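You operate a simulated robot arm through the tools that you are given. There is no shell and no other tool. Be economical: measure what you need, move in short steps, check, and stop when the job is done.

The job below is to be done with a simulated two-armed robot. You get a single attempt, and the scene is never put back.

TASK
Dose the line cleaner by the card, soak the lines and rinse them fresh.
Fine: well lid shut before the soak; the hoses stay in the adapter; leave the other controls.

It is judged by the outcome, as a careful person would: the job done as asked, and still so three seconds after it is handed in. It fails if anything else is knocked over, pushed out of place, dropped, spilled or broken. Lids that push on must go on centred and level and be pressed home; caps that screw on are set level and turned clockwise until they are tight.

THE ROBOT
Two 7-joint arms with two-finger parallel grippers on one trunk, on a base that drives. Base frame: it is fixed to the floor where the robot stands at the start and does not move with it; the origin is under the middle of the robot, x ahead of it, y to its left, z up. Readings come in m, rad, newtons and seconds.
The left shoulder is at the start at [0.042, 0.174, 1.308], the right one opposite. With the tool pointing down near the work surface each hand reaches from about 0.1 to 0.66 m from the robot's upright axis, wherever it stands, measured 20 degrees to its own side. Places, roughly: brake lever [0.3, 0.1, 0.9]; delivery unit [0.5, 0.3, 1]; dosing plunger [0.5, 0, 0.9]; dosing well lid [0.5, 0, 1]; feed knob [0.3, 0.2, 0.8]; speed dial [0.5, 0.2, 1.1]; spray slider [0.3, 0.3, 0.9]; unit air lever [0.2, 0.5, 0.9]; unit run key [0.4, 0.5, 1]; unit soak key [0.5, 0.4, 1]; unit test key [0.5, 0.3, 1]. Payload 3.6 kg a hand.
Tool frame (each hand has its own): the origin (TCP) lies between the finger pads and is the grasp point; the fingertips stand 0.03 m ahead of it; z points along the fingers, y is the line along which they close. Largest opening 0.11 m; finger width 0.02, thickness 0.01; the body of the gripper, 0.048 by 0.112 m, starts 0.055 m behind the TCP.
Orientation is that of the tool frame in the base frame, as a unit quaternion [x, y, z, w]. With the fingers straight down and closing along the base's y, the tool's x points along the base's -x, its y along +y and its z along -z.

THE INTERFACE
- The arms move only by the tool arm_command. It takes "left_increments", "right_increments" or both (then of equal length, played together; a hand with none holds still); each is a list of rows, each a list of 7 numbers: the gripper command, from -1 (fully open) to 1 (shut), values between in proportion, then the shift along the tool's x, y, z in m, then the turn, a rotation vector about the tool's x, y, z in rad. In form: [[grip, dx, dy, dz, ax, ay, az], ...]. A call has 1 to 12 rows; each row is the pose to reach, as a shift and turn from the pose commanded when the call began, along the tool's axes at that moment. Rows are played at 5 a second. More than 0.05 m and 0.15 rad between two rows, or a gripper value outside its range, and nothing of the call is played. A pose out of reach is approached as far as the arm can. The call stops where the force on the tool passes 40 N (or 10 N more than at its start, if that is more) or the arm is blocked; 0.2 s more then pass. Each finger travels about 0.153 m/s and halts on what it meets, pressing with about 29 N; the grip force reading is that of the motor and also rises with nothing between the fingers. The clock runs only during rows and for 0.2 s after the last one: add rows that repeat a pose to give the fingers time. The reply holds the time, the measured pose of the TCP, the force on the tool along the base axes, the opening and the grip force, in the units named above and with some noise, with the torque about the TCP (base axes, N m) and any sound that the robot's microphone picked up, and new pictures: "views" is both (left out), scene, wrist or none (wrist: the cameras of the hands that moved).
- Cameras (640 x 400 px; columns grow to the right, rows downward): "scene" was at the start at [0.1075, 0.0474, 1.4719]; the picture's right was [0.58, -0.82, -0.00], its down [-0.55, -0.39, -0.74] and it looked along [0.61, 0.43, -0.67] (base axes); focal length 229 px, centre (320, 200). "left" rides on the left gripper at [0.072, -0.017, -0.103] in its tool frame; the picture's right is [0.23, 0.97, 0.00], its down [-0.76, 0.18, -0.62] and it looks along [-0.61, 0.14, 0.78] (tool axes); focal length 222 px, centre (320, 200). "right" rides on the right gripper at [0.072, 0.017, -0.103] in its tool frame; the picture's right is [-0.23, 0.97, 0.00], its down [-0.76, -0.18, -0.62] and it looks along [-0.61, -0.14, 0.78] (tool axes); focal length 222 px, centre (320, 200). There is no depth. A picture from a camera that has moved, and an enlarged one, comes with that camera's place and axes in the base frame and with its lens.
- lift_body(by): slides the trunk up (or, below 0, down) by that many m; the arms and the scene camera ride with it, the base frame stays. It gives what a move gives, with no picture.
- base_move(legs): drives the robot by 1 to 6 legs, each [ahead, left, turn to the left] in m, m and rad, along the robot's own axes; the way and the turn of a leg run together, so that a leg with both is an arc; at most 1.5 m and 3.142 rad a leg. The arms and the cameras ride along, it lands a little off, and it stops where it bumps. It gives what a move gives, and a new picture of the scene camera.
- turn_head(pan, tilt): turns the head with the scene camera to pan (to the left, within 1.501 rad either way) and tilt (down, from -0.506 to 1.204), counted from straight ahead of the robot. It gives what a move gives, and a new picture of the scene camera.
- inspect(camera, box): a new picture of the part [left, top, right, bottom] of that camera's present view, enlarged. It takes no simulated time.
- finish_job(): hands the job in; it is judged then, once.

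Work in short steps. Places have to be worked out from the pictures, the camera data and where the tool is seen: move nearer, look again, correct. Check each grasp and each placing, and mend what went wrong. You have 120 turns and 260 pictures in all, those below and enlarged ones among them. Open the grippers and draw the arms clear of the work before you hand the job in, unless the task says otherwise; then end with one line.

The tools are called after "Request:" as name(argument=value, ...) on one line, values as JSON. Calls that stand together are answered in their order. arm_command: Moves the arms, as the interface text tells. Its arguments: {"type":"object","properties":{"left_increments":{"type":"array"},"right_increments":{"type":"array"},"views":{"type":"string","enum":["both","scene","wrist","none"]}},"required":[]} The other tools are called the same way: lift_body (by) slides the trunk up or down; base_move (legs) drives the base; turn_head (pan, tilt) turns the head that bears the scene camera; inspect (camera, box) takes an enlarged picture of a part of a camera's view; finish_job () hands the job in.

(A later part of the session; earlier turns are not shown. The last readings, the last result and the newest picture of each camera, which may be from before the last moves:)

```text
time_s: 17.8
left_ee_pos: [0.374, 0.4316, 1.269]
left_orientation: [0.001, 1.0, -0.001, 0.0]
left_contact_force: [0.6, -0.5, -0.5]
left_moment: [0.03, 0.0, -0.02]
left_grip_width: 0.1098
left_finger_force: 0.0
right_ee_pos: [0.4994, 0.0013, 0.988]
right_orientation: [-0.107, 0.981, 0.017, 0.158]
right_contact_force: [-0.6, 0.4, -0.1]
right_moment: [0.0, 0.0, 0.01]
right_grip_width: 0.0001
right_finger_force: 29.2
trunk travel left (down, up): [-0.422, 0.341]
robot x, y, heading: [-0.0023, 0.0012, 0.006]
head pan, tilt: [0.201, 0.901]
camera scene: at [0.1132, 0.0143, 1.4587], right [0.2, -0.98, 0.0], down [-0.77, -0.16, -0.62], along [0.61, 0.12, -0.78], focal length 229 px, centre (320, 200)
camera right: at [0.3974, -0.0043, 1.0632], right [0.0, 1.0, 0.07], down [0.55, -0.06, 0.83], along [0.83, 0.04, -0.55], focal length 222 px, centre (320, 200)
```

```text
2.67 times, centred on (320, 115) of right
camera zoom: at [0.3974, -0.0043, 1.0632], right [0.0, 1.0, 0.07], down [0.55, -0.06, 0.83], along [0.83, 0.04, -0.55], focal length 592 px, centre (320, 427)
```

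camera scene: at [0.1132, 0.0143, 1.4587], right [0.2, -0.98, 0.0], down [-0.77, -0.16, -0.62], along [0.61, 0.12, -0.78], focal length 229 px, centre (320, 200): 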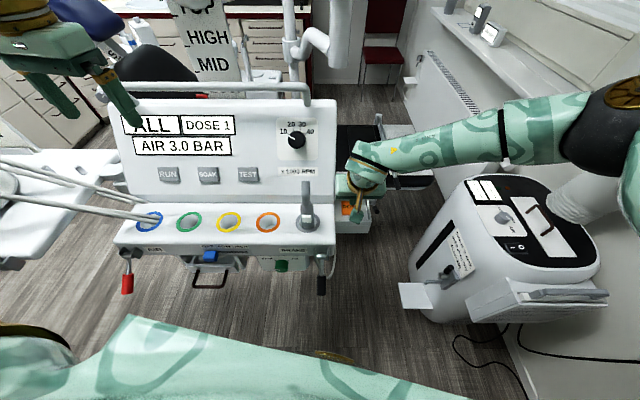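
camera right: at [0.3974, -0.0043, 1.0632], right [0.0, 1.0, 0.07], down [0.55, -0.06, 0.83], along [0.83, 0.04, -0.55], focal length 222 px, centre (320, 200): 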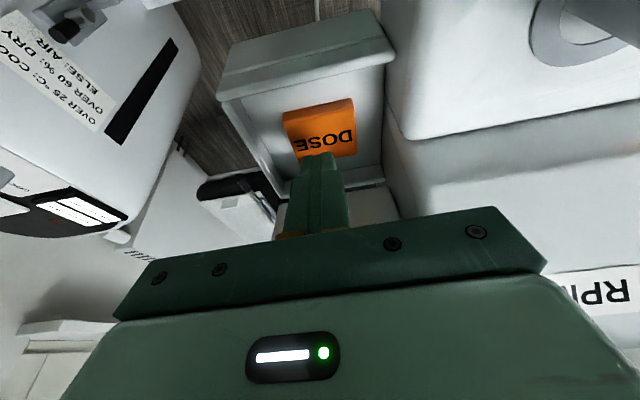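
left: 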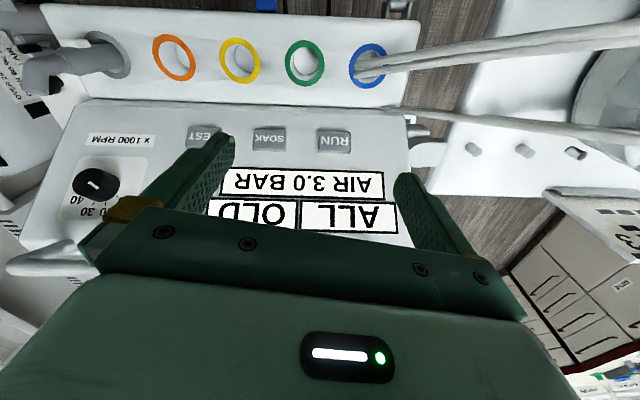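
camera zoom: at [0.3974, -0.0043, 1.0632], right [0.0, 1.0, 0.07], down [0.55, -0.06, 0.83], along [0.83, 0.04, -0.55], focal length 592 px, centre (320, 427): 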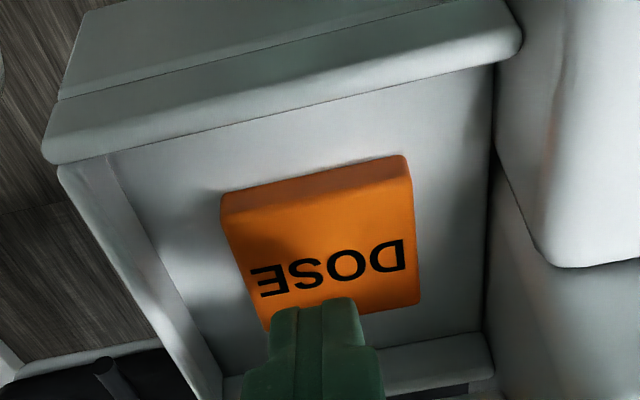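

The display reads DOSE 1. I do the second stroke: down, hold, up.

Request:
arm_command(right_increments=[[1, 0.004, 0, 0.012, 0, 0, 0], [1, 0.0078, 0, 0.0238, 0, 0, 0], [1, 0.0078, 0, 0.0238, 0, 0, 0], [1, 0.004, 0, 0.012, 0, 0, 0], [1, 0, 0, 0, 0, 0, 0], [1, 0, 0, 0, 0, 0, 0]], views="scene")

```text
time_s: 19.2
left_ee_pos: [0.3745, 0.432, 1.2692]
left_orientation: [-0.001, 1.0, 0.0, 0.0]
left_contact_force: [0.5, 0.8, 0.5]
left_moment: [-0.02, -0.04, -0.01]
left_grip_width: 0.1097
left_finger_force: 0.0
right_ee_pos: [0.5027, 0.0021, 0.9868]
right_orientation: [-0.108, 0.982, 0.017, 0.157]
right_contact_force: [-0.1, 0.5, 0.7]
right_moment: [0.03, -0.01, 0.01]
right_grip_width: 0.0
right_finger_force: 28.9
trunk travel left (down, up): [-0.422, 0.341]
robot x, y, heading: [-0.0009, -0.0001, -0.005]
head pan, tilt: [0.201, 0.901]
camera scene: at [0.1134, 0.0144, 1.4587], right [0.2, -0.98, 0.0], down [-0.77, -0.16, -0.62], along [0.61, 0.12, -0.78], focal length 229 px, centre (320, 200)
```

scene: 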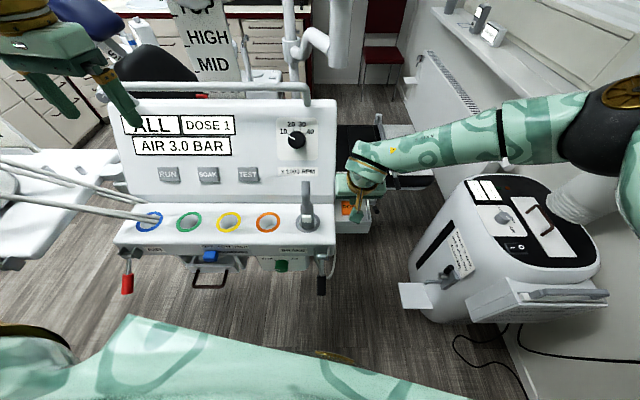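

No click and still DOSE 1, so that stroke was not deep enough. I go 3 mm deeper, hold a moment and come up.

Request:
arm_command(right_increments=[[1, 0.004, 0, 0.012, 0, 0, 0], [1, 0.0078, 0, 0.0238, 0, 0, 0], [1, 0.0088, 0, 0.0268, 0, 0, 0], [1, 0.0088, 0, 0.0268, 0, 0, 0], [1, 0.004, 0, 0.012, 0, 0, 0], [1, 0, 0, 0, 0, 0, 0], [1, 0, 0, 0, 0, 0, 0]], views="scene")

```text
time_s: 20.8
left_ee_pos: [0.3731, 0.432, 1.2686]
left_orientation: [-0.002, 1.0, 0.0, 0.0]
left_contact_force: [0.3, -0.5, 0.3]
left_moment: [-0.01, -0.01, 0.0]
left_grip_width: 0.1101
left_finger_force: 0.0
right_ee_pos: [0.5029, 0.0043, 0.9868]
right_orientation: [-0.108, 0.981, 0.017, 0.158]
right_contact_force: [0.3, 0.7, 0.9]
right_moment: [0.01, 0.01, -0.02]
right_grip_width: 0.0
right_finger_force: 28.9
trunk travel left (down, up): [-0.422, 0.341]
robot x, y, heading: [0.0008, 0.0009, 0.0]
head pan, tilt: [0.201, 0.901]
heard: click
camera scene: at [0.1134, 0.0144, 1.4587], right [0.2, -0.98, 0.0], down [-0.77, -0.16, -0.62], along [0.61, 0.12, -0.78], focal length 229 px, centre (320, 200)
```

scene: 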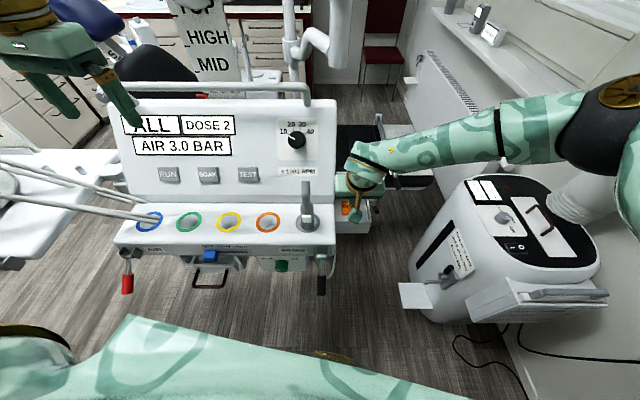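

DOSE 2. I give the same stroke once more.

Request:
arm_command(right_increments=[[1, 0.004, 0, 0.012, 0, 0, 0], [1, 0.0078, 0, 0.0238, 0, 0, 0], [1, 0.0088, 0, 0.0268, 0, 0, 0], [1, 0.0088, 0, 0.0268, 0, 0, 0], [1, 0.004, 0, 0.012, 0, 0, 0], [1, 0, 0, 0, 0, 0, 0], [1, 0, 0, 0, 0, 0, 0]], views="scene")

```text
time_s: 22.4
left_ee_pos: [0.3748, 0.4322, 1.2686]
left_orientation: [0.0, 1.0, 0.0, -0.001]
left_contact_force: [-1.0, -0.3, -0.2]
left_moment: [0.0, 0.03, 0.04]
left_grip_width: 0.11
left_finger_force: 0.1
right_ee_pos: [0.5014, 0.0041, 0.9859]
right_orientation: [-0.107, 0.981, 0.017, 0.158]
right_contact_force: [0.0, -0.4, 0.2]
right_moment: [0.0, 0.03, 0.0]
right_grip_width: 0.0
right_finger_force: 29.3
trunk travel left (down, up): [-0.422, 0.341]
robot x, y, heading: [0.0002, -0.0002, -0.0]
head pan, tilt: [0.201, 0.901]
heard: click
camera scene: at [0.1134, 0.0145, 1.4587], right [0.2, -0.98, 0.0], down [-0.77, -0.16, -0.62], along [0.61, 0.12, -0.78], focal length 229 px, centre (320, 200)
```

scene: 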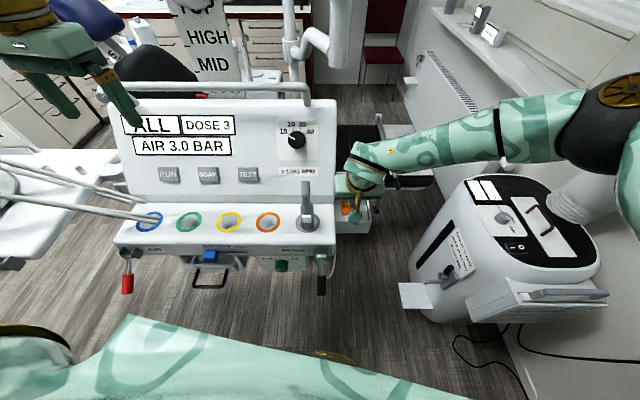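

DOSE 3, matching the card. Now I raise the hand, open the fingers to straddle the knob and go over behind the raised lid.

Request:
arm_command(right_increments=[[1, -0.0148, 0, -0.0451, 0, 0, 0], [1, -0.0296, 0, -0.0902, 0, 0, 0], [0.5, -0.0445, 0, -0.1354, 0, 0, 0], [-0.1, -0.0593, 0, -0.1805, 0, 0, 0], [-0.1, -0.0846, -0.001, -0.172, 0, 0, 0], [-0.1, -0.11, -0.001, -0.1635, 0, 0, 0], [-0.1, -0.1353, -0.002, -0.1555, 0, 0, 0], [-0.1, -0.1353, -0.002, -0.1555, 0, 0, 0]], views="both")

```text
time_s: 24.2
left_ee_pos: [0.374, 0.4318, 1.2696]
left_orientation: [0.0, 1.0, 0.0, 0.001]
left_contact_force: [0.4, 0.5, -0.7]
left_moment: [-0.01, -0.01, 0.0]
left_grip_width: 0.1102
left_finger_force: 0.1
right_ee_pos: [0.5786, 0.0173, 1.1776]
right_orientation: [-0.108, 0.981, 0.018, 0.158]
right_contact_force: [-0.9, -0.4, -0.1]
right_moment: [0.01, 0.0, 0.0]
right_grip_width: 0.0606
right_finger_force: 0.0
trunk travel left (down, up): [-0.422, 0.341]
robot x, y, heading: [0.0012, -0.0004, -0.0]
head pan, tilt: [0.201, 0.901]
camera scene: at [0.1129, 0.014, 1.4588], right [0.2, -0.98, 0.0], down [-0.77, -0.16, -0.62], along [0.61, 0.12, -0.78], focal length 229 px, centre (320, 200)
camera right: at [0.4765, 0.0113, 1.2526], right [0.0, 1.0, 0.07], down [0.55, -0.06, 0.83], along [0.83, 0.04, -0.55], focal length 222 px, centre (320, 200)
```

scene: 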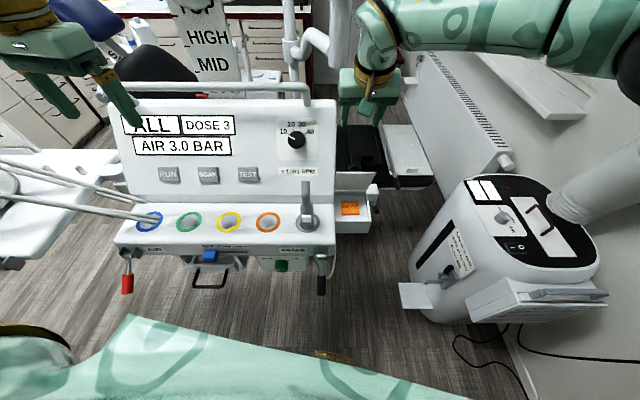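
right: 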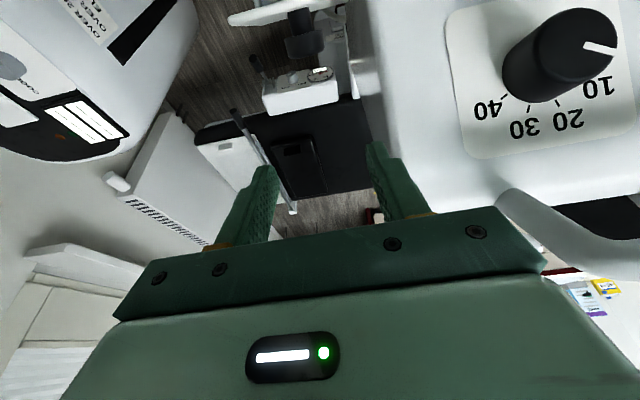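

I descend straight behind the lid, fingers straddling the knob.

Request:
arm_command(right_increments=[[-0.1, 0.01, 0, 0.03, 0, 0, 0], [-0.1, 0.02, 0, 0.06, 0, 0, 0], [-0.1, 0.03, 0, 0.085, 0, 0, 0], [-0.1, 0.0415, 0, 0.108, 0, 0, 0], [-0.1, 0.0415, 0, 0.108, 0, 0, 0]], views="wrist")

```text
time_s: 25.4
left_ee_pos: [0.374, 0.4313, 1.2685]
left_orientation: [-0.001, 1.0, 0.0, 0.0]
left_contact_force: [0.4, -0.4, 1.1]
left_moment: [-0.01, 0.0, -0.01]
left_grip_width: 0.1101
left_finger_force: 0.0
right_ee_pos: [0.5728, 0.0139, 1.0617]
right_orientation: [-0.107, 0.981, 0.017, 0.158]
right_contact_force: [0.2, 0.0, -0.3]
right_moment: [-0.02, 0.01, -0.01]
right_grip_width: 0.0608
right_finger_force: 0.1
trunk travel left (down, up): [-0.422, 0.341]
robot x, y, heading: [0.0006, -0.001, 0.002]
head pan, tilt: [0.201, 0.901]
camera right: at [0.4692, 0.009, 1.1363], right [0.0, 1.0, 0.07], down [0.55, -0.06, 0.83], along [0.83, 0.04, -0.55], focal length 222 px, centre (320, 200)
```

right: 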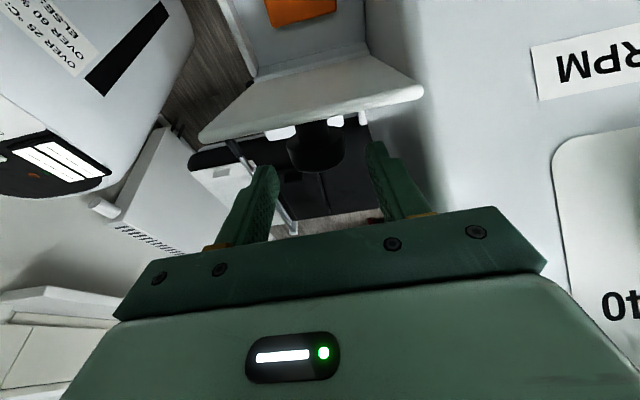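

The fingers are behind the lid. I pull it gently toward me.

Request:
arm_command(right_increments=[[-0.1, 0.014, 0, -0.0047, 0, 0, 0], [-0.1, 0.0285, 0, -0.0094, 0, 0, 0], [-0.1, 0.043, 0, -0.012, 0, 0, 0], [-0.1, 0.057, 0, -0.014, 0, 0, 0], [-0.1, 0.057, 0, -0.014, 0, 0, 0]], views="both")

```text
time_s: 26.6
left_ee_pos: [0.3756, 0.4313, 1.2679]
left_orientation: [0.0, 1.0, 0.0, 0.0]
left_contact_force: [-0.1, 0.8, -0.1]
left_moment: [0.02, 0.0, -0.01]
left_grip_width: 0.11
left_finger_force: 0.1
right_ee_pos: [0.5184, 0.0025, 1.0571]
right_orientation: [-0.108, 0.981, 0.018, 0.158]
right_contact_force: [-0.1, -0.2, 1.0]
right_moment: [0.03, 0.03, -0.01]
right_grip_width: 0.0603
right_finger_force: 0.1
trunk travel left (down, up): [-0.422, 0.341]
robot x, y, heading: [0.0003, -0.0014, -0.0]
head pan, tilt: [0.201, 0.901]
camera scene: at [0.1135, 0.0145, 1.4587], right [0.2, -0.98, 0.0], down [-0.77, -0.16, -0.62], along [0.61, 0.12, -0.78], focal length 229 px, centre (320, 200)
camera right: at [0.4152, -0.0033, 1.1312], right [0.0, 1.0, 0.07], down [0.55, -0.06, 0.83], along [0.83, 0.04, -0.55], focal length 222 px, centre (320, 200)
```

scene: 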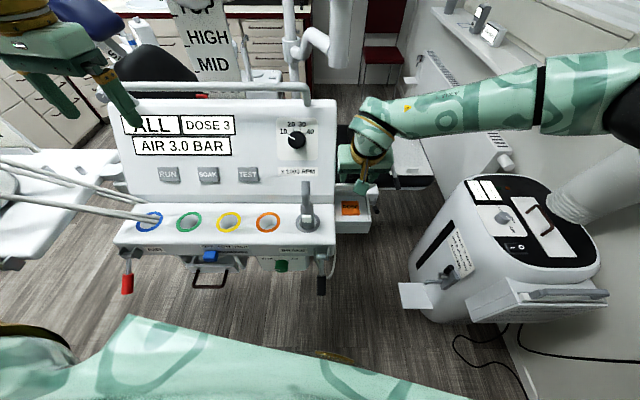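
right: 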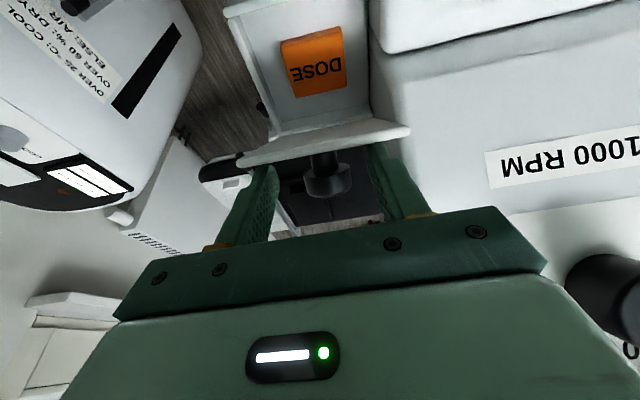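

The lid follows. I keep drawing it down along its arc.

Request:
arm_command(right_increments=[[-0.1, 0.018, 0, 0.0036, 0, 0, 0], [-0.1, 0.0366, 0, 0.009, 0, 0, 0], [-0.1, 0.053, 0, 0.0205, 0, 0, 0], [-0.1, 0.065, 0, 0.0313, 0, 0, 0], [-0.1, 0.0716, 0, 0.0417, 0, 0, 0], [-0.1, 0.0716, 0, 0.0417, 0, 0, 0]], views="both")

```text
time_s: 28.0
left_ee_pos: [0.3741, 0.4328, 1.2691]
left_orientation: [0.0, 1.0, 0.0, 0.0]
left_contact_force: [0.0, 0.1, 0.7]
left_moment: [0.01, 0.0, -0.02]
left_grip_width: 0.11
left_finger_force: 0.0
right_ee_pos: [0.4622, -0.0072, 0.9954]
right_orientation: [-0.107, 0.981, 0.017, 0.158]
right_contact_force: [0.8, -0.1, 0.4]
right_moment: [-0.02, 0.01, -0.01]
right_grip_width: 0.0607
right_finger_force: 0.0
trunk travel left (down, up): [-0.422, 0.341]
robot x, y, heading: [-0.0004, -0.0009, 0.001]
head pan, tilt: [0.201, 0.901]
camera scene: at [0.1131, 0.0143, 1.4587], right [0.2, -0.98, 0.0], down [-0.77, -0.16, -0.62], along [0.61, 0.12, -0.78], focal length 229 px, centre (320, 200)
camera right: at [0.3598, -0.0134, 1.0697], right [0.0, 1.0, 0.07], down [0.55, -0.06, 0.83], along [0.83, 0.04, -0.55], focal length 222 px, centre (320, 200)
```

scene: 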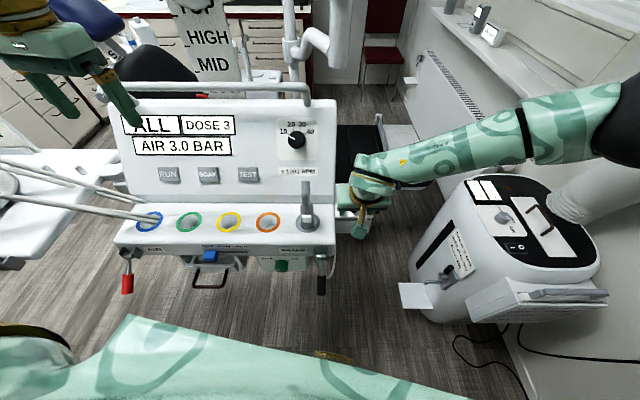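
right: 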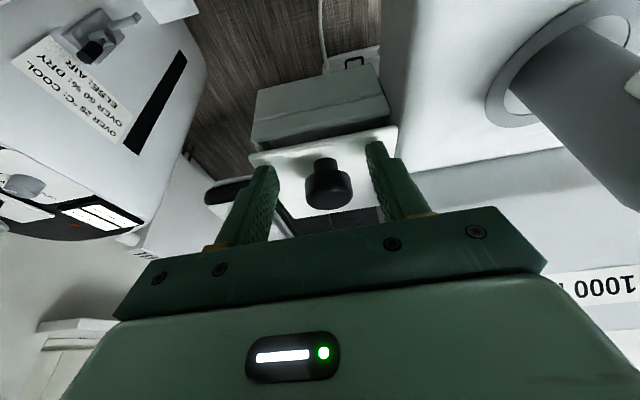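

The lid is almost flat. I press straight down with the two fingertips beside the knob, watching force.

Request:
arm_command(right_increments=[[-0.1, 0.002, 0, 0.007, 0, 0, 0], [-0.1, 0.0045, 0, 0.014, 0, 0, 0], [-0.1, 0.0062, 0, 0.019, 0, 0, 0], [-0.1, 0.0078, 0, 0.024, 0, 0, 0], [-0.1, 0.0078, 0, 0.024, 0, 0, 0]], views="both")

Request:
inspect(camera="right", box=[220, 50, 420, 175])

```text
time_s: 28.8
left_ee_pos: [0.3711, 0.4311, 1.2713]
left_orientation: [0.0, 1.0, 0.0, 0.002]
left_contact_force: [-0.7, 0.1, 0.4]
left_moment: [-0.02, 0.01, 0.03]
left_grip_width: 0.1096
left_finger_force: 0.0
right_ee_pos: [0.4635, -0.0087, 0.9816]
right_orientation: [-0.106, 0.981, 0.02, 0.164]
right_contact_force: [-10.3, -5.8, 31.0]
right_moment: [-0.74, 0.21, -0.38]
right_grip_width: 0.0614
right_finger_force: 0.4
trunk travel left (down, up): [-0.422, 0.341]
robot x, y, heading: [0.0014, 0.0005, 0.002]
head pan, tilt: [0.201, 0.901]
stopped in row 4 (right hand): the force on the tool passed its limit at 46 N (the readings are from after the stop); the commanded pose is now the measured one
camera scene: at [0.1089, 0.0135, 1.4593], right [0.2, -0.98, 0.0], down [-0.77, -0.16, -0.62], along [0.61, 0.12, -0.78], focal length 229 px, centre (320, 200)
camera right: at [0.3592, -0.013, 1.0555], right [0.0, 1.0, 0.08], down [0.54, -0.07, 0.84], along [0.84, 0.04, -0.54], focal length 222 px, centre (320, 200)
```

scene: 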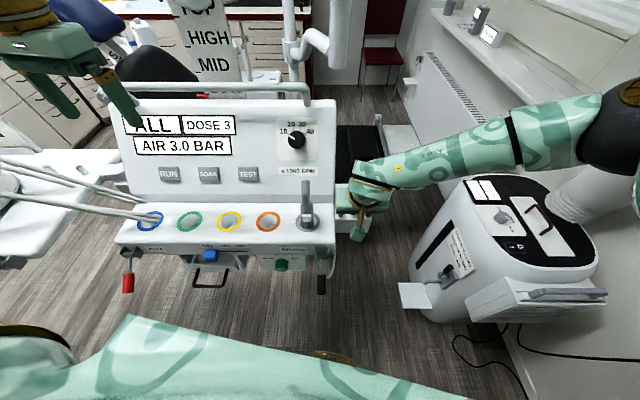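
right: 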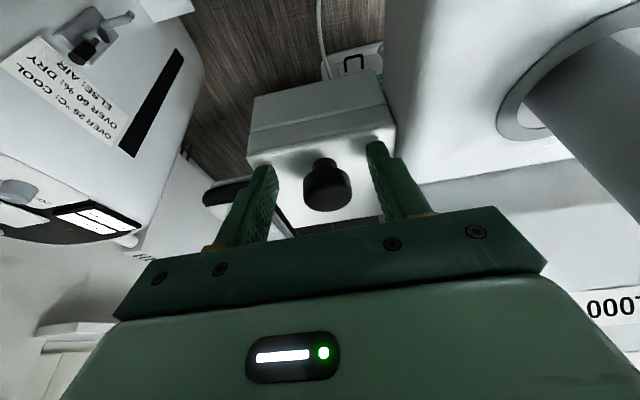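

```text
3.20 times, centred on (320, 112) of right
camera zoom: at [0.3592, -0.013, 1.0555], right [0.0, 1.0, 0.08], down [0.54, -0.07, 0.84], along [0.84, 0.04, -0.54], focal length 711 px, centre (320, 480)
```

zoom: 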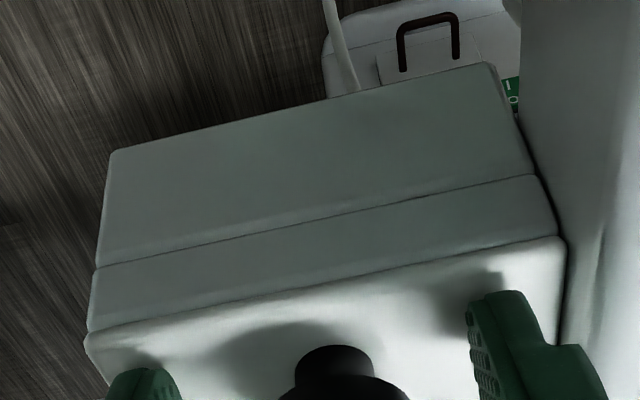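

The lid took about 40 N and sits shut and level. I withdraw the right hand upward and bring the left hand, fingers closed and tilted forward, to hover before SOAK at about (0.456, 0.371, 1.048).

Request:
arm_command(right_increments=[[-0.1, -0.0125, 0, -0.038, 0, 0, 0], [-0.1, -0.025, 0, -0.076, 0, 0, 0], [-0.1, -0.0375, 0, -0.114, 0, 0, 0], [-0.1, -0.05, 0, -0.152, 0, 0, 0], [-0.1, -0.03, 0, -0.16, 0, 0, 0], [-0.1, -0.01, 0, -0.166, 0, 0, 0], [-0.1, 0.01, 0, -0.173, 0, 0, 0], [-0.1, 0.01, 0, -0.173, 0, 0, 0]], left_increments=[[0, -0.0015, -0.0111, 0.0289, -0.0147, -0.124, -0.0315], [0.5, -0.003, -0.0223, 0.0577, -0.0294, -0.2481, -0.0631], [1, -0.0045, -0.0334, 0.0866, -0.0441, -0.3721, -0.0946], [1, -0.006, -0.0446, 0.1154, -0.0587, -0.4962, -0.1262], [1, -0.0075, -0.0557, 0.1443, -0.0734, -0.6202, -0.1577], [1, -0.009, -0.0669, 0.1731, -0.0881, -0.7443, -0.1893], [1, -0.0105, -0.078, 0.202, -0.1028, -0.8683, -0.2208], [1, -0.0105, -0.078, 0.202, -0.1028, -0.8683, -0.2208]], views="both")

Request:
inspect(camera="scene", box=[310, 150, 406, 220])

```text
time_s: 30.6
left_ee_pos: [0.3856, 0.3533, 1.0661]
left_orientation: [-0.107, 0.9, 0.049, 0.419]
left_contact_force: [0.0, 0.4, -0.4]
left_moment: [0.01, 0.01, 0.03]
left_grip_width: 0.0
left_finger_force: 28.9
right_ee_pos: [0.402, -0.0219, 1.1374]
right_orientation: [-0.107, 0.981, 0.019, 0.161]
right_contact_force: [0.2, -0.7, 0.0]
right_moment: [0.0, -0.01, 0.04]
right_grip_width: 0.0606
right_finger_force: 0.0
trunk travel left (down, up): [-0.422, 0.341]
robot x, y, heading: [0.0018, 0.0015, -0.003]
head pan, tilt: [0.201, 0.901]
camera scene: at [0.1131, 0.0142, 1.4587], right [0.2, -0.98, 0.0], down [-0.77, -0.16, -0.62], along [0.61, 0.12, -0.78], focal length 229 px, centre (320, 200)
camera right: at [0.2981, -0.0289, 1.2122], right [0.0, 1.0, 0.08], down [0.55, -0.06, 0.83], along [0.84, 0.04, -0.55], focal length 222 px, centre (320, 200)
camera left: at [0.2663, 0.307, 1.0764], right [-0.37, 0.91, -0.18], down [-0.03, 0.18, 0.98], along [0.93, 0.37, -0.04], focal length 222 px, centre (320, 200)
```

scene: 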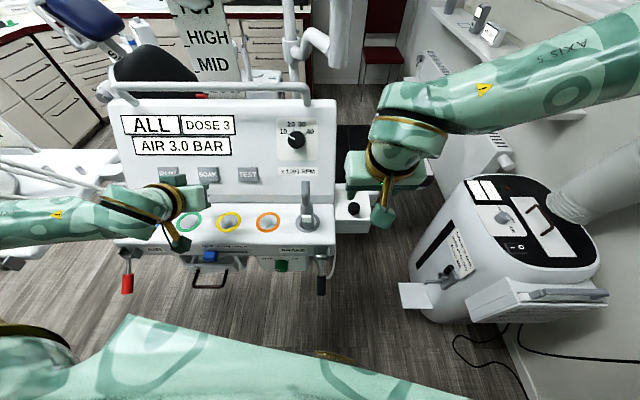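
right: 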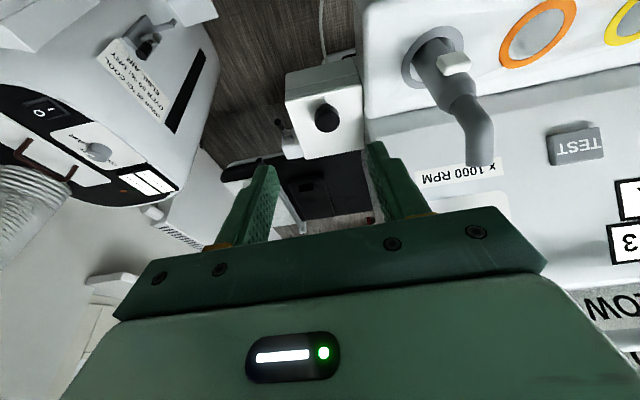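
left: 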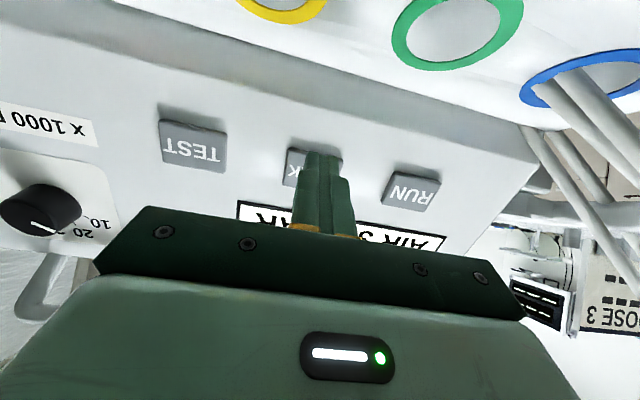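

```text
5.71 times, centred on (358, 185) of scene
camera zoom: at [0.1131, 0.0142, 1.4587], right [0.2, -0.98, 0.0], down [-0.77, -0.16, -0.62], along [0.61, 0.12, -0.78], focal length 1309 px, centre (103, 286)
```

zoom: 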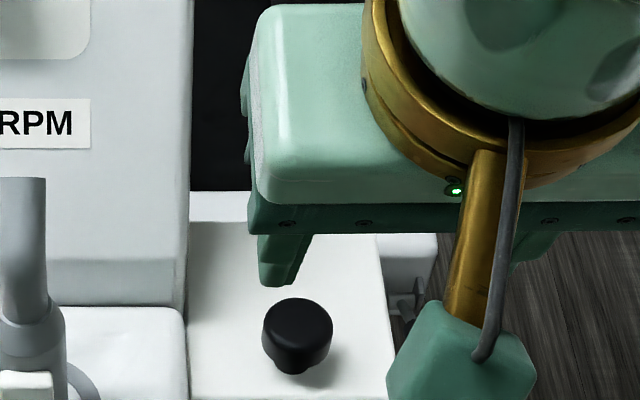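

The lid stays shut. SOAK is straight ahead of the left fingertips, about 5 cm away and 7 mm lower, so I advance to near contact.

Request:
arm_command(left_increments=[[1, -0.008, 0, 0.016, 0, 0, 0], [1, -0.0171, 0, 0.0313, 0, 0, 0], [1, -0.0171, 0, 0.0313, 0, 0, 0]], views="both")

Request:
inspect(camera="left", box=[220, 80, 420, 205])

```text
time_s: 31.4
left_ee_pos: [0.418, 0.362, 1.06]
left_orientation: [-0.107, 0.9, 0.05, 0.42]
left_contact_force: [0.5, 0.3, 0.3]
left_moment: [0.01, 0.02, 0.04]
left_grip_width: 0.0
left_finger_force: 28.7
right_ee_pos: [0.4012, -0.0226, 1.1374]
right_orientation: [-0.106, 0.981, 0.018, 0.163]
right_contact_force: [0.0, 0.3, 0.0]
right_moment: [0.03, 0.02, 0.04]
right_grip_width: 0.0606
right_finger_force: 0.2
trunk travel left (down, up): [-0.422, 0.341]
robot x, y, heading: [0.0019, 0.0001, 0.0]
head pan, tilt: [0.201, 0.901]
camera scene: at [0.1129, 0.0141, 1.4588], right [0.2, -0.98, 0.0], down [-0.77, -0.16, -0.62], along [0.61, 0.12, -0.78], focal length 229 px, centre (320, 200)
camera left: at [0.2999, 0.3157, 1.0703], right [-0.37, 0.91, -0.17], down [-0.03, 0.18, 0.98], along [0.93, 0.37, -0.04], focal length 222 px, centre (320, 200)
```

scene: 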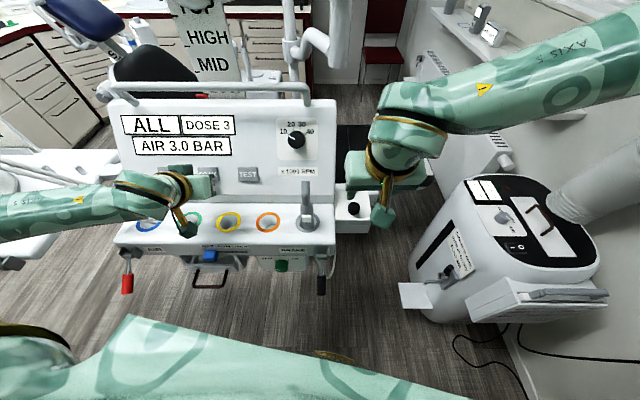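
left: 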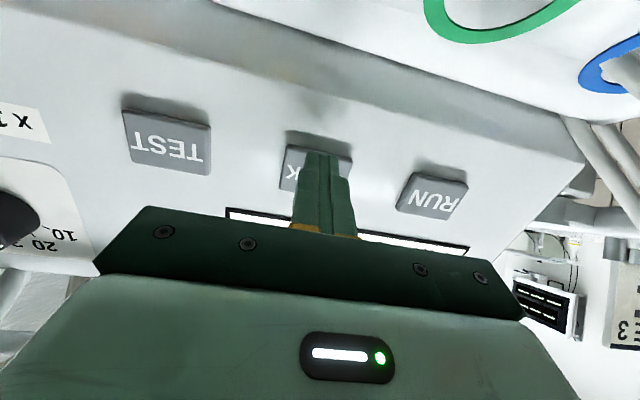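

```text
3.20 times, centred on (320, 142) of left
camera zoom: at [0.2999, 0.3157, 1.0703], right [-0.37, 0.91, -0.17], down [-0.03, 0.18, 0.98], along [0.93, 0.37, -0.04], focal length 711 px, centre (320, 384)
```

zoom: 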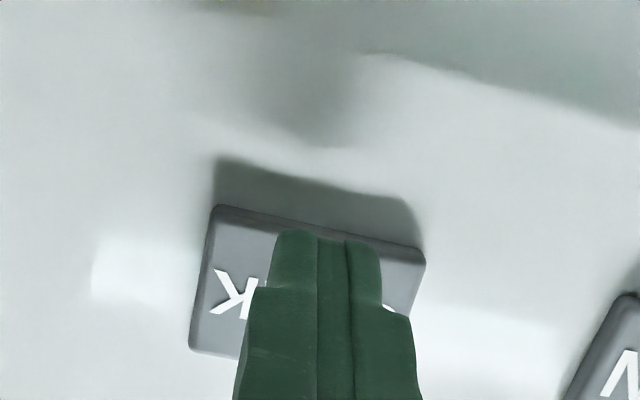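

Aligned on SOAK. I press forward slowly.

Request:
arm_command(left_increments=[[1, -0.0039, 0, 0.0046, 0, 0, 0], [1, -0.0077, 0, 0.0092, 0, 0, 0], [1, -0.0103, 0, 0.0123, 0, 0, 0], [1, -0.0122, 0, 0.0146, 0, 0, 0], [1, -0.0122, 0, 0.0146, 0, 0, 0]], views="scene")

```text
time_s: 32.6
left_ee_pos: [0.4332, 0.3651, 1.0591]
left_orientation: [-0.107, 0.9, 0.05, 0.42]
left_contact_force: [-22.8, -0.2, 7.1]
left_moment: [0.02, 0.06, 0.02]
left_grip_width: 0.0
left_finger_force: 28.2
right_ee_pos: [0.3985, -0.0231, 1.1399]
right_orientation: [-0.107, 0.98, 0.019, 0.164]
right_contact_force: [-0.5, -1.0, 0.5]
right_moment: [-0.03, -0.02, 0.02]
right_grip_width: 0.0604
right_finger_force: 0.0
trunk travel left (down, up): [-0.422, 0.341]
robot x, y, heading: [-0.0009, 0.0004, 0.001]
head pan, tilt: [0.201, 0.901]
heard: click
camera scene: at [0.1083, 0.0138, 1.4592], right [0.2, -0.98, 0.0], down [-0.77, -0.16, -0.62], along [0.61, 0.12, -0.78], focal length 229 px, centre (320, 200)
```

scene: 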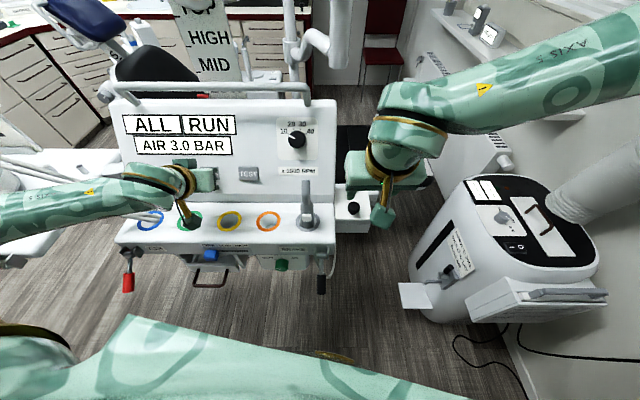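

Click, and the display changed to ALL / RUN. I back off and watch the display.

Request:
arm_command(left_increments=[[1, 0.01, 0, -0.012, 0, 0, 0], [1, 0.026, 0, -0.031, 0, 0, 0], [1, 0.026, 0, -0.031, 0, 0, 0], [1, 0.026, 0, -0.031, 0, 0, 0]], views="scene")

Request:
inspect(camera="scene", box=[100, 90, 260, 190])

```text
time_s: 33.6
left_ee_pos: [0.3981, 0.3562, 1.0605]
left_orientation: [-0.107, 0.9, 0.049, 0.419]
left_contact_force: [-0.1, -0.3, 0.2]
left_moment: [-0.02, 0.02, -0.01]
left_grip_width: 0.0002
left_finger_force: 28.8
right_ee_pos: [0.4029, -0.0233, 1.1383]
right_orientation: [-0.106, 0.981, 0.018, 0.162]
right_contact_force: [-0.3, 0.3, 0.0]
right_moment: [0.01, 0.0, 0.01]
right_grip_width: 0.0604
right_finger_force: 0.1
trunk travel left (down, up): [-0.422, 0.341]
robot x, y, heading: [0.0018, 0.0011, 0.0]
head pan, tilt: [0.201, 0.901]
camera scene: at [0.1124, 0.0141, 1.4588], right [0.2, -0.98, 0.0], down [-0.77, -0.16, -0.62], along [0.61, 0.12, -0.78], focal length 229 px, centre (320, 200)
```

scene: 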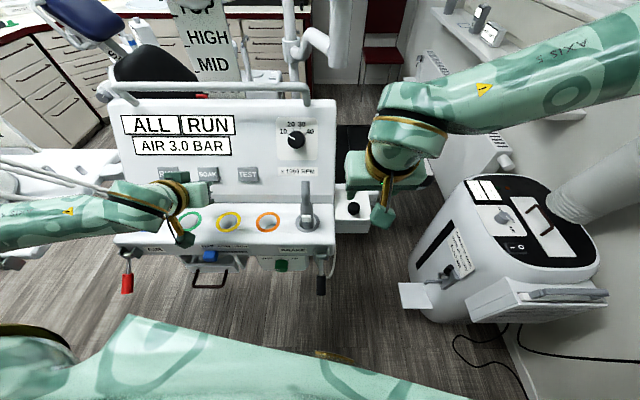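

```text
4.00 times, centred on (180, 140) of scene
camera zoom: at [0.1124, 0.0141, 1.4588], right [0.2, -0.98, 0.0], down [-0.77, -0.16, -0.62], along [0.61, 0.12, -0.78], focal length 916 px, centre (880, 440)
```

zoom: 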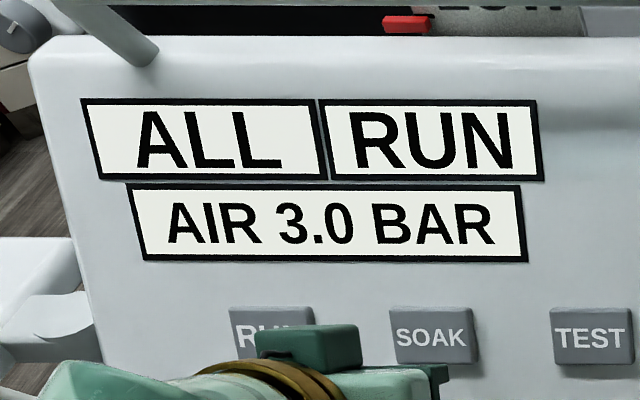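

I take RUN as "cycle in progress" for the soak, so I wait and watch before pressing anything else.

Request:
arm_command(left_increments=[[1, 0, 0, 0, 0, 0, 0], [1, 0, 0, 0, 0, 0, 0], [1, 0, 0, 0, 0, 0, 0], [1, 0, 0, 0, 0, 0, 0], [1, 0, 0, 0, 0, 0, 0], [1, 0, 0, 0, 0, 0, 0], [1, 0, 0, 0, 0, 0, 0], [1, 0, 0, 0, 0, 0, 0], [1, 0, 0, 0, 0, 0, 0], [1, 0, 0, 0, 0, 0, 0], [1, 0, 0, 0, 0, 0, 0], [1, 0, 0, 0, 0, 0, 0]], views="scene")

```text
time_s: 36.2
left_ee_pos: [0.3976, 0.3551, 1.0593]
left_orientation: [-0.107, 0.9, 0.05, 0.42]
left_contact_force: [0.0, 0.1, 0.1]
left_moment: [-0.01, 0.02, 0.04]
left_grip_width: 0.0
left_finger_force: 29.1
right_ee_pos: [0.4015, -0.0234, 1.1376]
right_orientation: [-0.107, 0.981, 0.018, 0.162]
right_contact_force: [-0.1, 0.2, -0.5]
right_moment: [0.03, 0.0, -0.01]
right_grip_width: 0.0606
right_finger_force: 0.1
trunk travel left (down, up): [-0.422, 0.341]
robot x, y, heading: [0.0003, 0.0007, -0.005]
head pan, tilt: [0.201, 0.901]
camera scene: at [0.1131, 0.0142, 1.4587], right [0.2, -0.98, 0.0], down [-0.77, -0.16, -0.62], along [0.61, 0.12, -0.78], focal length 229 px, centre (320, 200)
```

scene: 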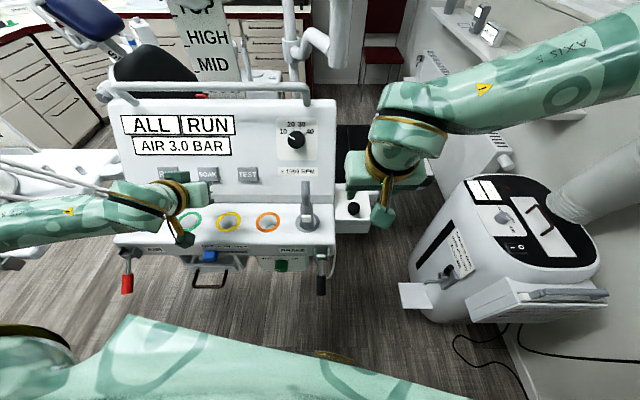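

Still running. While waiting I check the left arm's clearance to the hoses by turning the head left.

Request:
turn_head(pan=0.9, tilt=0.65)

```text
time_s: 37.3
left_ee_pos: [0.3977, 0.3558, 1.0613]
left_orientation: [-0.108, 0.9, 0.05, 0.42]
left_contact_force: [-0.7, -0.5, -0.5]
left_moment: [0.01, 0.02, 0.02]
left_grip_width: 0.0
left_finger_force: 29.0
right_ee_pos: [0.4034, -0.0221, 1.1374]
right_orientation: [-0.106, 0.981, 0.018, 0.163]
right_contact_force: [-0.6, -0.4, 0.7]
right_moment: [0.01, -0.01, -0.02]
right_grip_width: 0.0605
right_finger_force: 0.0
trunk travel left (down, up): [-0.422, 0.341]
robot x, y, heading: [-0.0003, -0.0031, 0.002]
head pan, tilt: [0.901, 0.649]
camera scene: at [0.0931, 0.0671, 1.4792], right [0.78, -0.62, 0.0], down [-0.38, -0.47, -0.8], along [0.5, 0.62, -0.61], focal length 229 px, centre (320, 200)
```

scene: 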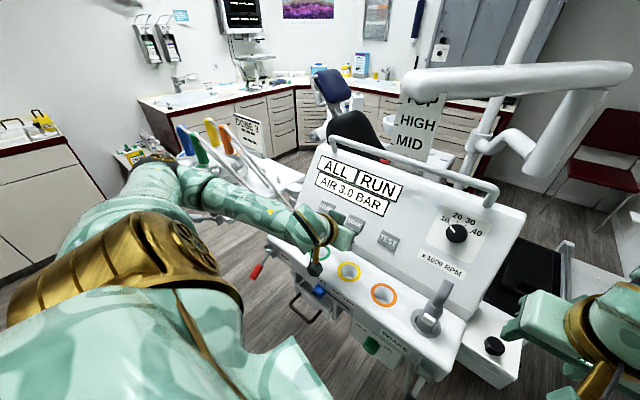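

The forearm passes well above the hoses and the elbow is far from the adapter. I slide the left hand 9 cm sideways to stand before RUN without touching it.

Request:
arm_command(left_increments=[[1, 0, 0.03, 0, 0, 0, 0], [1, 0, 0.06, 0, 0, 0, 0], [1, 0, 0.092, 0, 0, 0, 0], [1, 0, 0.092, 0, 0, 0, 0]], views="both")

Request:
inspect(camera="scene", box=[160, 90, 440, 265])

```text
time_s: 38.3
left_ee_pos: [0.3756, 0.4469, 1.0616]
left_orientation: [-0.106, 0.9, 0.05, 0.419]
left_contact_force: [-0.5, 0.0, 0.9]
left_moment: [0.02, 0.04, 0.01]
left_grip_width: 0.0
left_finger_force: 28.5
right_ee_pos: [0.4022, -0.0231, 1.1375]
right_orientation: [-0.106, 0.981, 0.019, 0.162]
right_contact_force: [0.5, 0.7, 0.1]
right_moment: [0.0, 0.0, 0.01]
right_grip_width: 0.0606
right_finger_force: 0.1
trunk travel left (down, up): [-0.422, 0.341]
robot x, y, heading: [-0.0007, 0.0026, 0.001]
head pan, tilt: [0.901, 0.649]
camera scene: at [0.0933, 0.067, 1.4792], right [0.78, -0.62, 0.0], down [-0.38, -0.47, -0.8], along [0.49, 0.62, -0.6], focal length 229 px, centre (320, 200)
camera left: at [0.2569, 0.4007, 1.0716], right [-0.37, 0.91, -0.17], down [-0.03, 0.18, 0.98], along [0.93, 0.37, -0.04], focal length 222 px, centre (320, 200)
```

scene: 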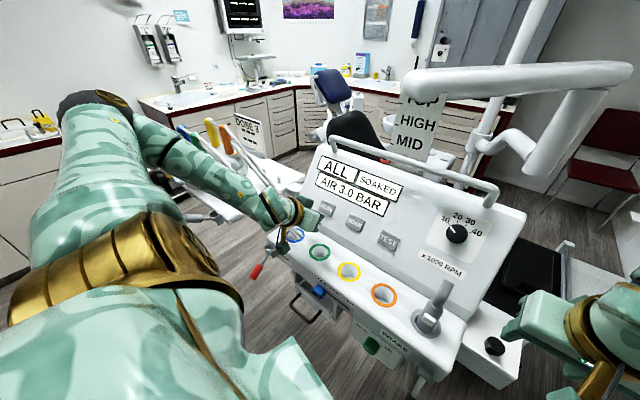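
left: 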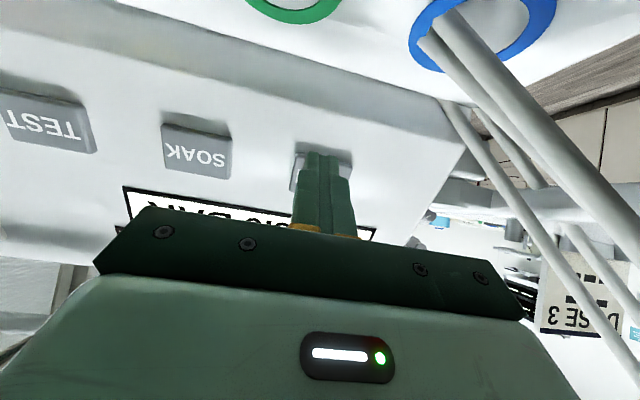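

```text
2.29 times, centred on (300, 178) of scene
camera zoom: at [0.0933, 0.067, 1.4792], right [0.78, -0.62, 0.0], down [-0.38, -0.47, -0.8], along [0.49, 0.62, -0.6], focal length 524 px, centre (366, 251)
```

zoom: 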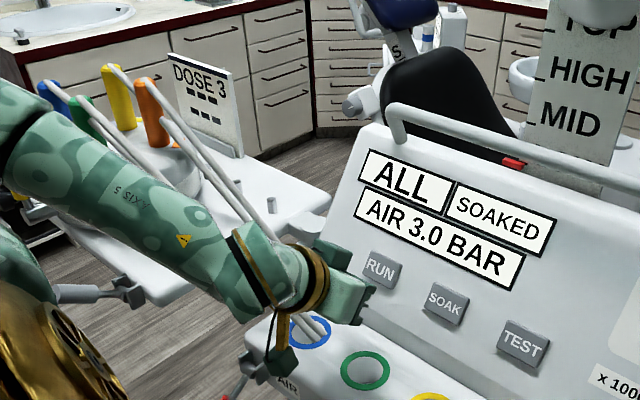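

Display reads SOAKED, so the rinse can run. The left fingers are aligned with RUN, so I press it forward.

Request:
arm_command(left_increments=[[1, -0.01, 0, 0.012, 0, 0, 0], [1, -0.0167, 0, 0.02, 0, 0, 0], [1, -0.02, 0, 0.024, 0, 0, 0], [1, -0.0232, 0, 0.0277, 0, 0, 0], [1, -0.0255, 0, 0.0304, 0, 0, 0], [1, -0.0255, 0, 0.0304, 0, 0, 0]], views="both")

```text
time_s: 39.7
left_ee_pos: [0.4138, 0.4554, 1.0604]
left_orientation: [-0.108, 0.9, 0.05, 0.419]
left_contact_force: [-7.0, -1.6, 0.6]
left_moment: [-0.02, 0.06, 0.0]
left_grip_width: 0.0003
left_finger_force: 28.9
right_ee_pos: [0.4012, -0.0231, 1.1381]
right_orientation: [-0.107, 0.981, 0.018, 0.163]
right_contact_force: [-0.1, 0.8, -0.7]
right_moment: [-0.02, 0.0, 0.03]
right_grip_width: 0.0605
right_finger_force: 0.0
trunk travel left (down, up): [-0.422, 0.341]
robot x, y, heading: [-0.002, -0.0041, -0.002]
head pan, tilt: [0.901, 0.649]
heard: click
camera scene: at [0.0916, 0.0669, 1.4793], right [0.78, -0.62, 0.0], down [-0.38, -0.47, -0.8], along [0.5, 0.62, -0.6], focal length 229 px, centre (320, 200)
camera left: at [0.2957, 0.4091, 1.0697], right [-0.37, 0.91, -0.17], down [-0.03, 0.18, 0.98], along [0.93, 0.37, -0.04], focal length 222 px, centre (320, 200)
```

scene: 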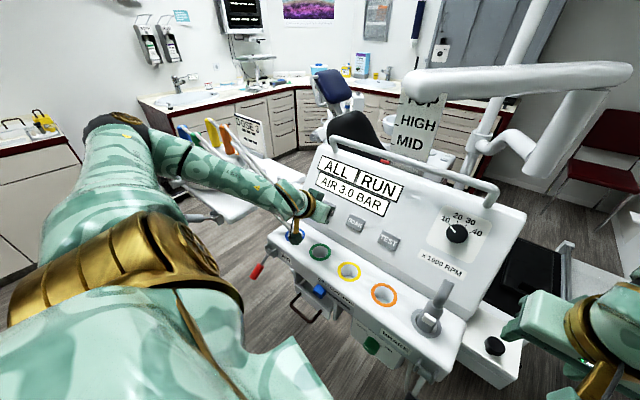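
left: 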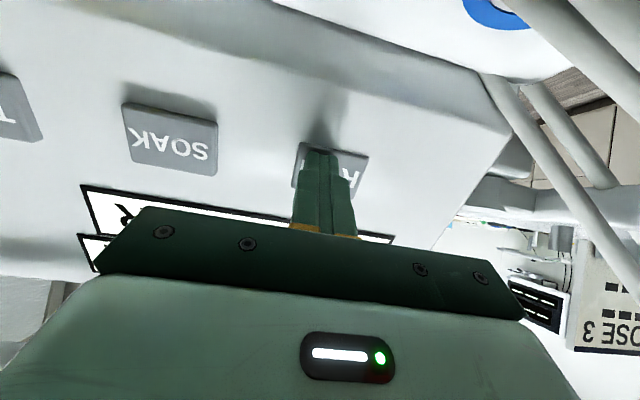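

Click, and the display shows RUN: the rinse is on. I back straight off, then slide right and up away from the hoses, and let the cycle run.

Request:
arm_command(left_increments=[[1, 0.013, 0, -0.0155, 0, 0, 0], [1, 0.0287, 0, -0.0342, 0, 0, 0], [1, 0.0287, -0.03, -0.0342, 0, 0, 0], [1, 0.0287, -0.06, -0.0342, 0, 0, 0], [1, 0.02, -0.08, -0.06, 0, 0, 0], [1, 0.005, -0.09, -0.09, 0, 0, 0], [1, -0.01, -0.09, -0.12, 0, 0, 0], [1, -0.01, -0.09, -0.12, 0, 0, 0], [1, -0.01, -0.09, -0.12, 0, 0, 0], [1, -0.01, -0.09, -0.12, 0, 0, 0], [1, -0.01, -0.09, -0.12, 0, 0, 0], [1, -0.01, -0.09, -0.12, 0, 0, 0]], views="scene")

```text
time_s: 42.3
left_ee_pos: [0.401, 0.371, 1.1322]
left_orientation: [-0.107, 0.9, 0.05, 0.419]
left_contact_force: [0.6, -0.6, -0.2]
left_moment: [-0.01, -0.02, 0.0]
left_grip_width: 0.0004
left_finger_force: 28.7
left hand out of reach, approached as far as the arm can: row 5, 6, 7, 8, 9, 10, 11, 12
right_ee_pos: [0.4025, -0.0222, 1.1384]
right_orientation: [-0.107, 0.981, 0.019, 0.162]
right_contact_force: [0.5, 0.7, -0.4]
right_moment: [0.02, 0.02, 0.02]
right_grip_width: 0.0607
right_finger_force: 0.2
trunk travel left (down, up): [-0.422, 0.341]
robot x, y, heading: [0.0037, 0.0003, -0.004]
head pan, tilt: [0.901, 0.649]
camera scene: at [0.0929, 0.0672, 1.4792], right [0.78, -0.62, 0.0], down [-0.38, -0.47, -0.8], along [0.49, 0.62, -0.6], focal length 229 px, centre (320, 200)
```

scene: 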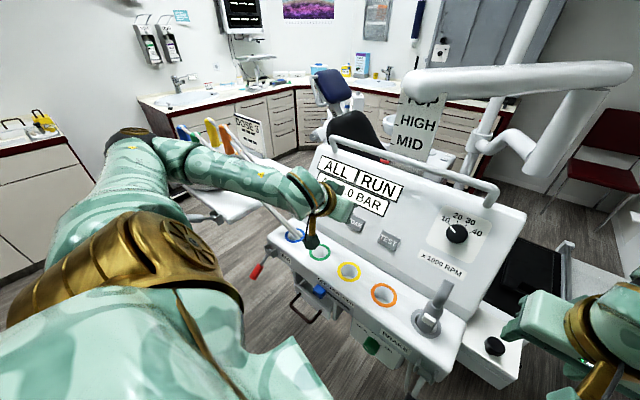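

I return the left hand toward its initial upright pose, higher and open, while the cycle runs on.

Request:
arm_command(left_increments=[[1, -0.015, 0, -0.013, 0, 0.12, 0], [1, -0.03, 0, -0.026, 0, 0.24, 0], [1, -0.046, 0, -0.039, 0, 0.36, 0], [0.5, -0.061, 0, -0.052, 0, 0.48, 0], [0, -0.077, 0, -0.065, 0, 0.6, 0], [-0.5, -0.09, 0, -0.08, 0, 0.72, 0], [-0.5, -0.09, 0, -0.08, 0, 0.72, 0], [-0.5, -0.09, 0, -0.08, 0, 0.72, 0], [-0.5, -0.09, 0, -0.08, 0, 0.72, 0], [-0.5, -0.09, 0, -0.08, 0, 0.72, 0], [-0.5, -0.09, 0, -0.08, 0, 0.72, 0]], views="scene")

```text
time_s: 44.7
left_ee_pos: [0.3988, 0.3693, 1.2503]
left_orientation: [-0.119, 0.99, 0.009, 0.075]
left_contact_force: [-0.7, -0.1, -0.3]
left_moment: [-0.04, 0.0, -0.03]
left_grip_width: 0.0825
left_finger_force: 0.0
right_ee_pos: [0.401, -0.0214, 1.1374]
right_orientation: [-0.106, 0.981, 0.019, 0.163]
right_contact_force: [0.3, 0.8, -0.1]
right_moment: [0.03, 0.02, -0.01]
right_grip_width: 0.0603
right_finger_force: 0.1
trunk travel left (down, up): [-0.422, 0.341]
robot x, y, heading: [0.0014, -0.0011, -0.0]
head pan, tilt: [0.901, 0.649]
camera scene: at [0.0931, 0.0671, 1.4792], right [0.78, -0.62, 0.0], down [-0.38, -0.47, -0.8], along [0.49, 0.62, -0.6], focal length 229 px, centre (320, 200)
```

scene: 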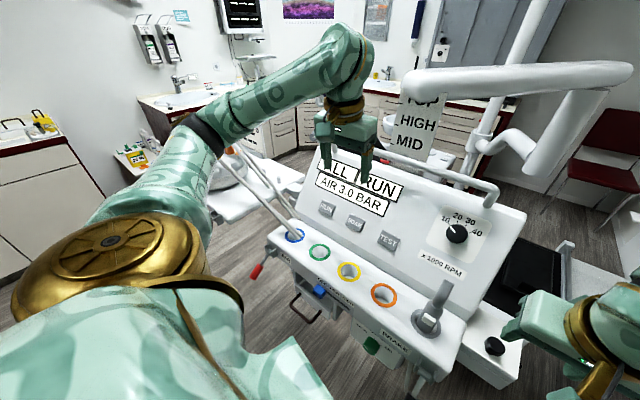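

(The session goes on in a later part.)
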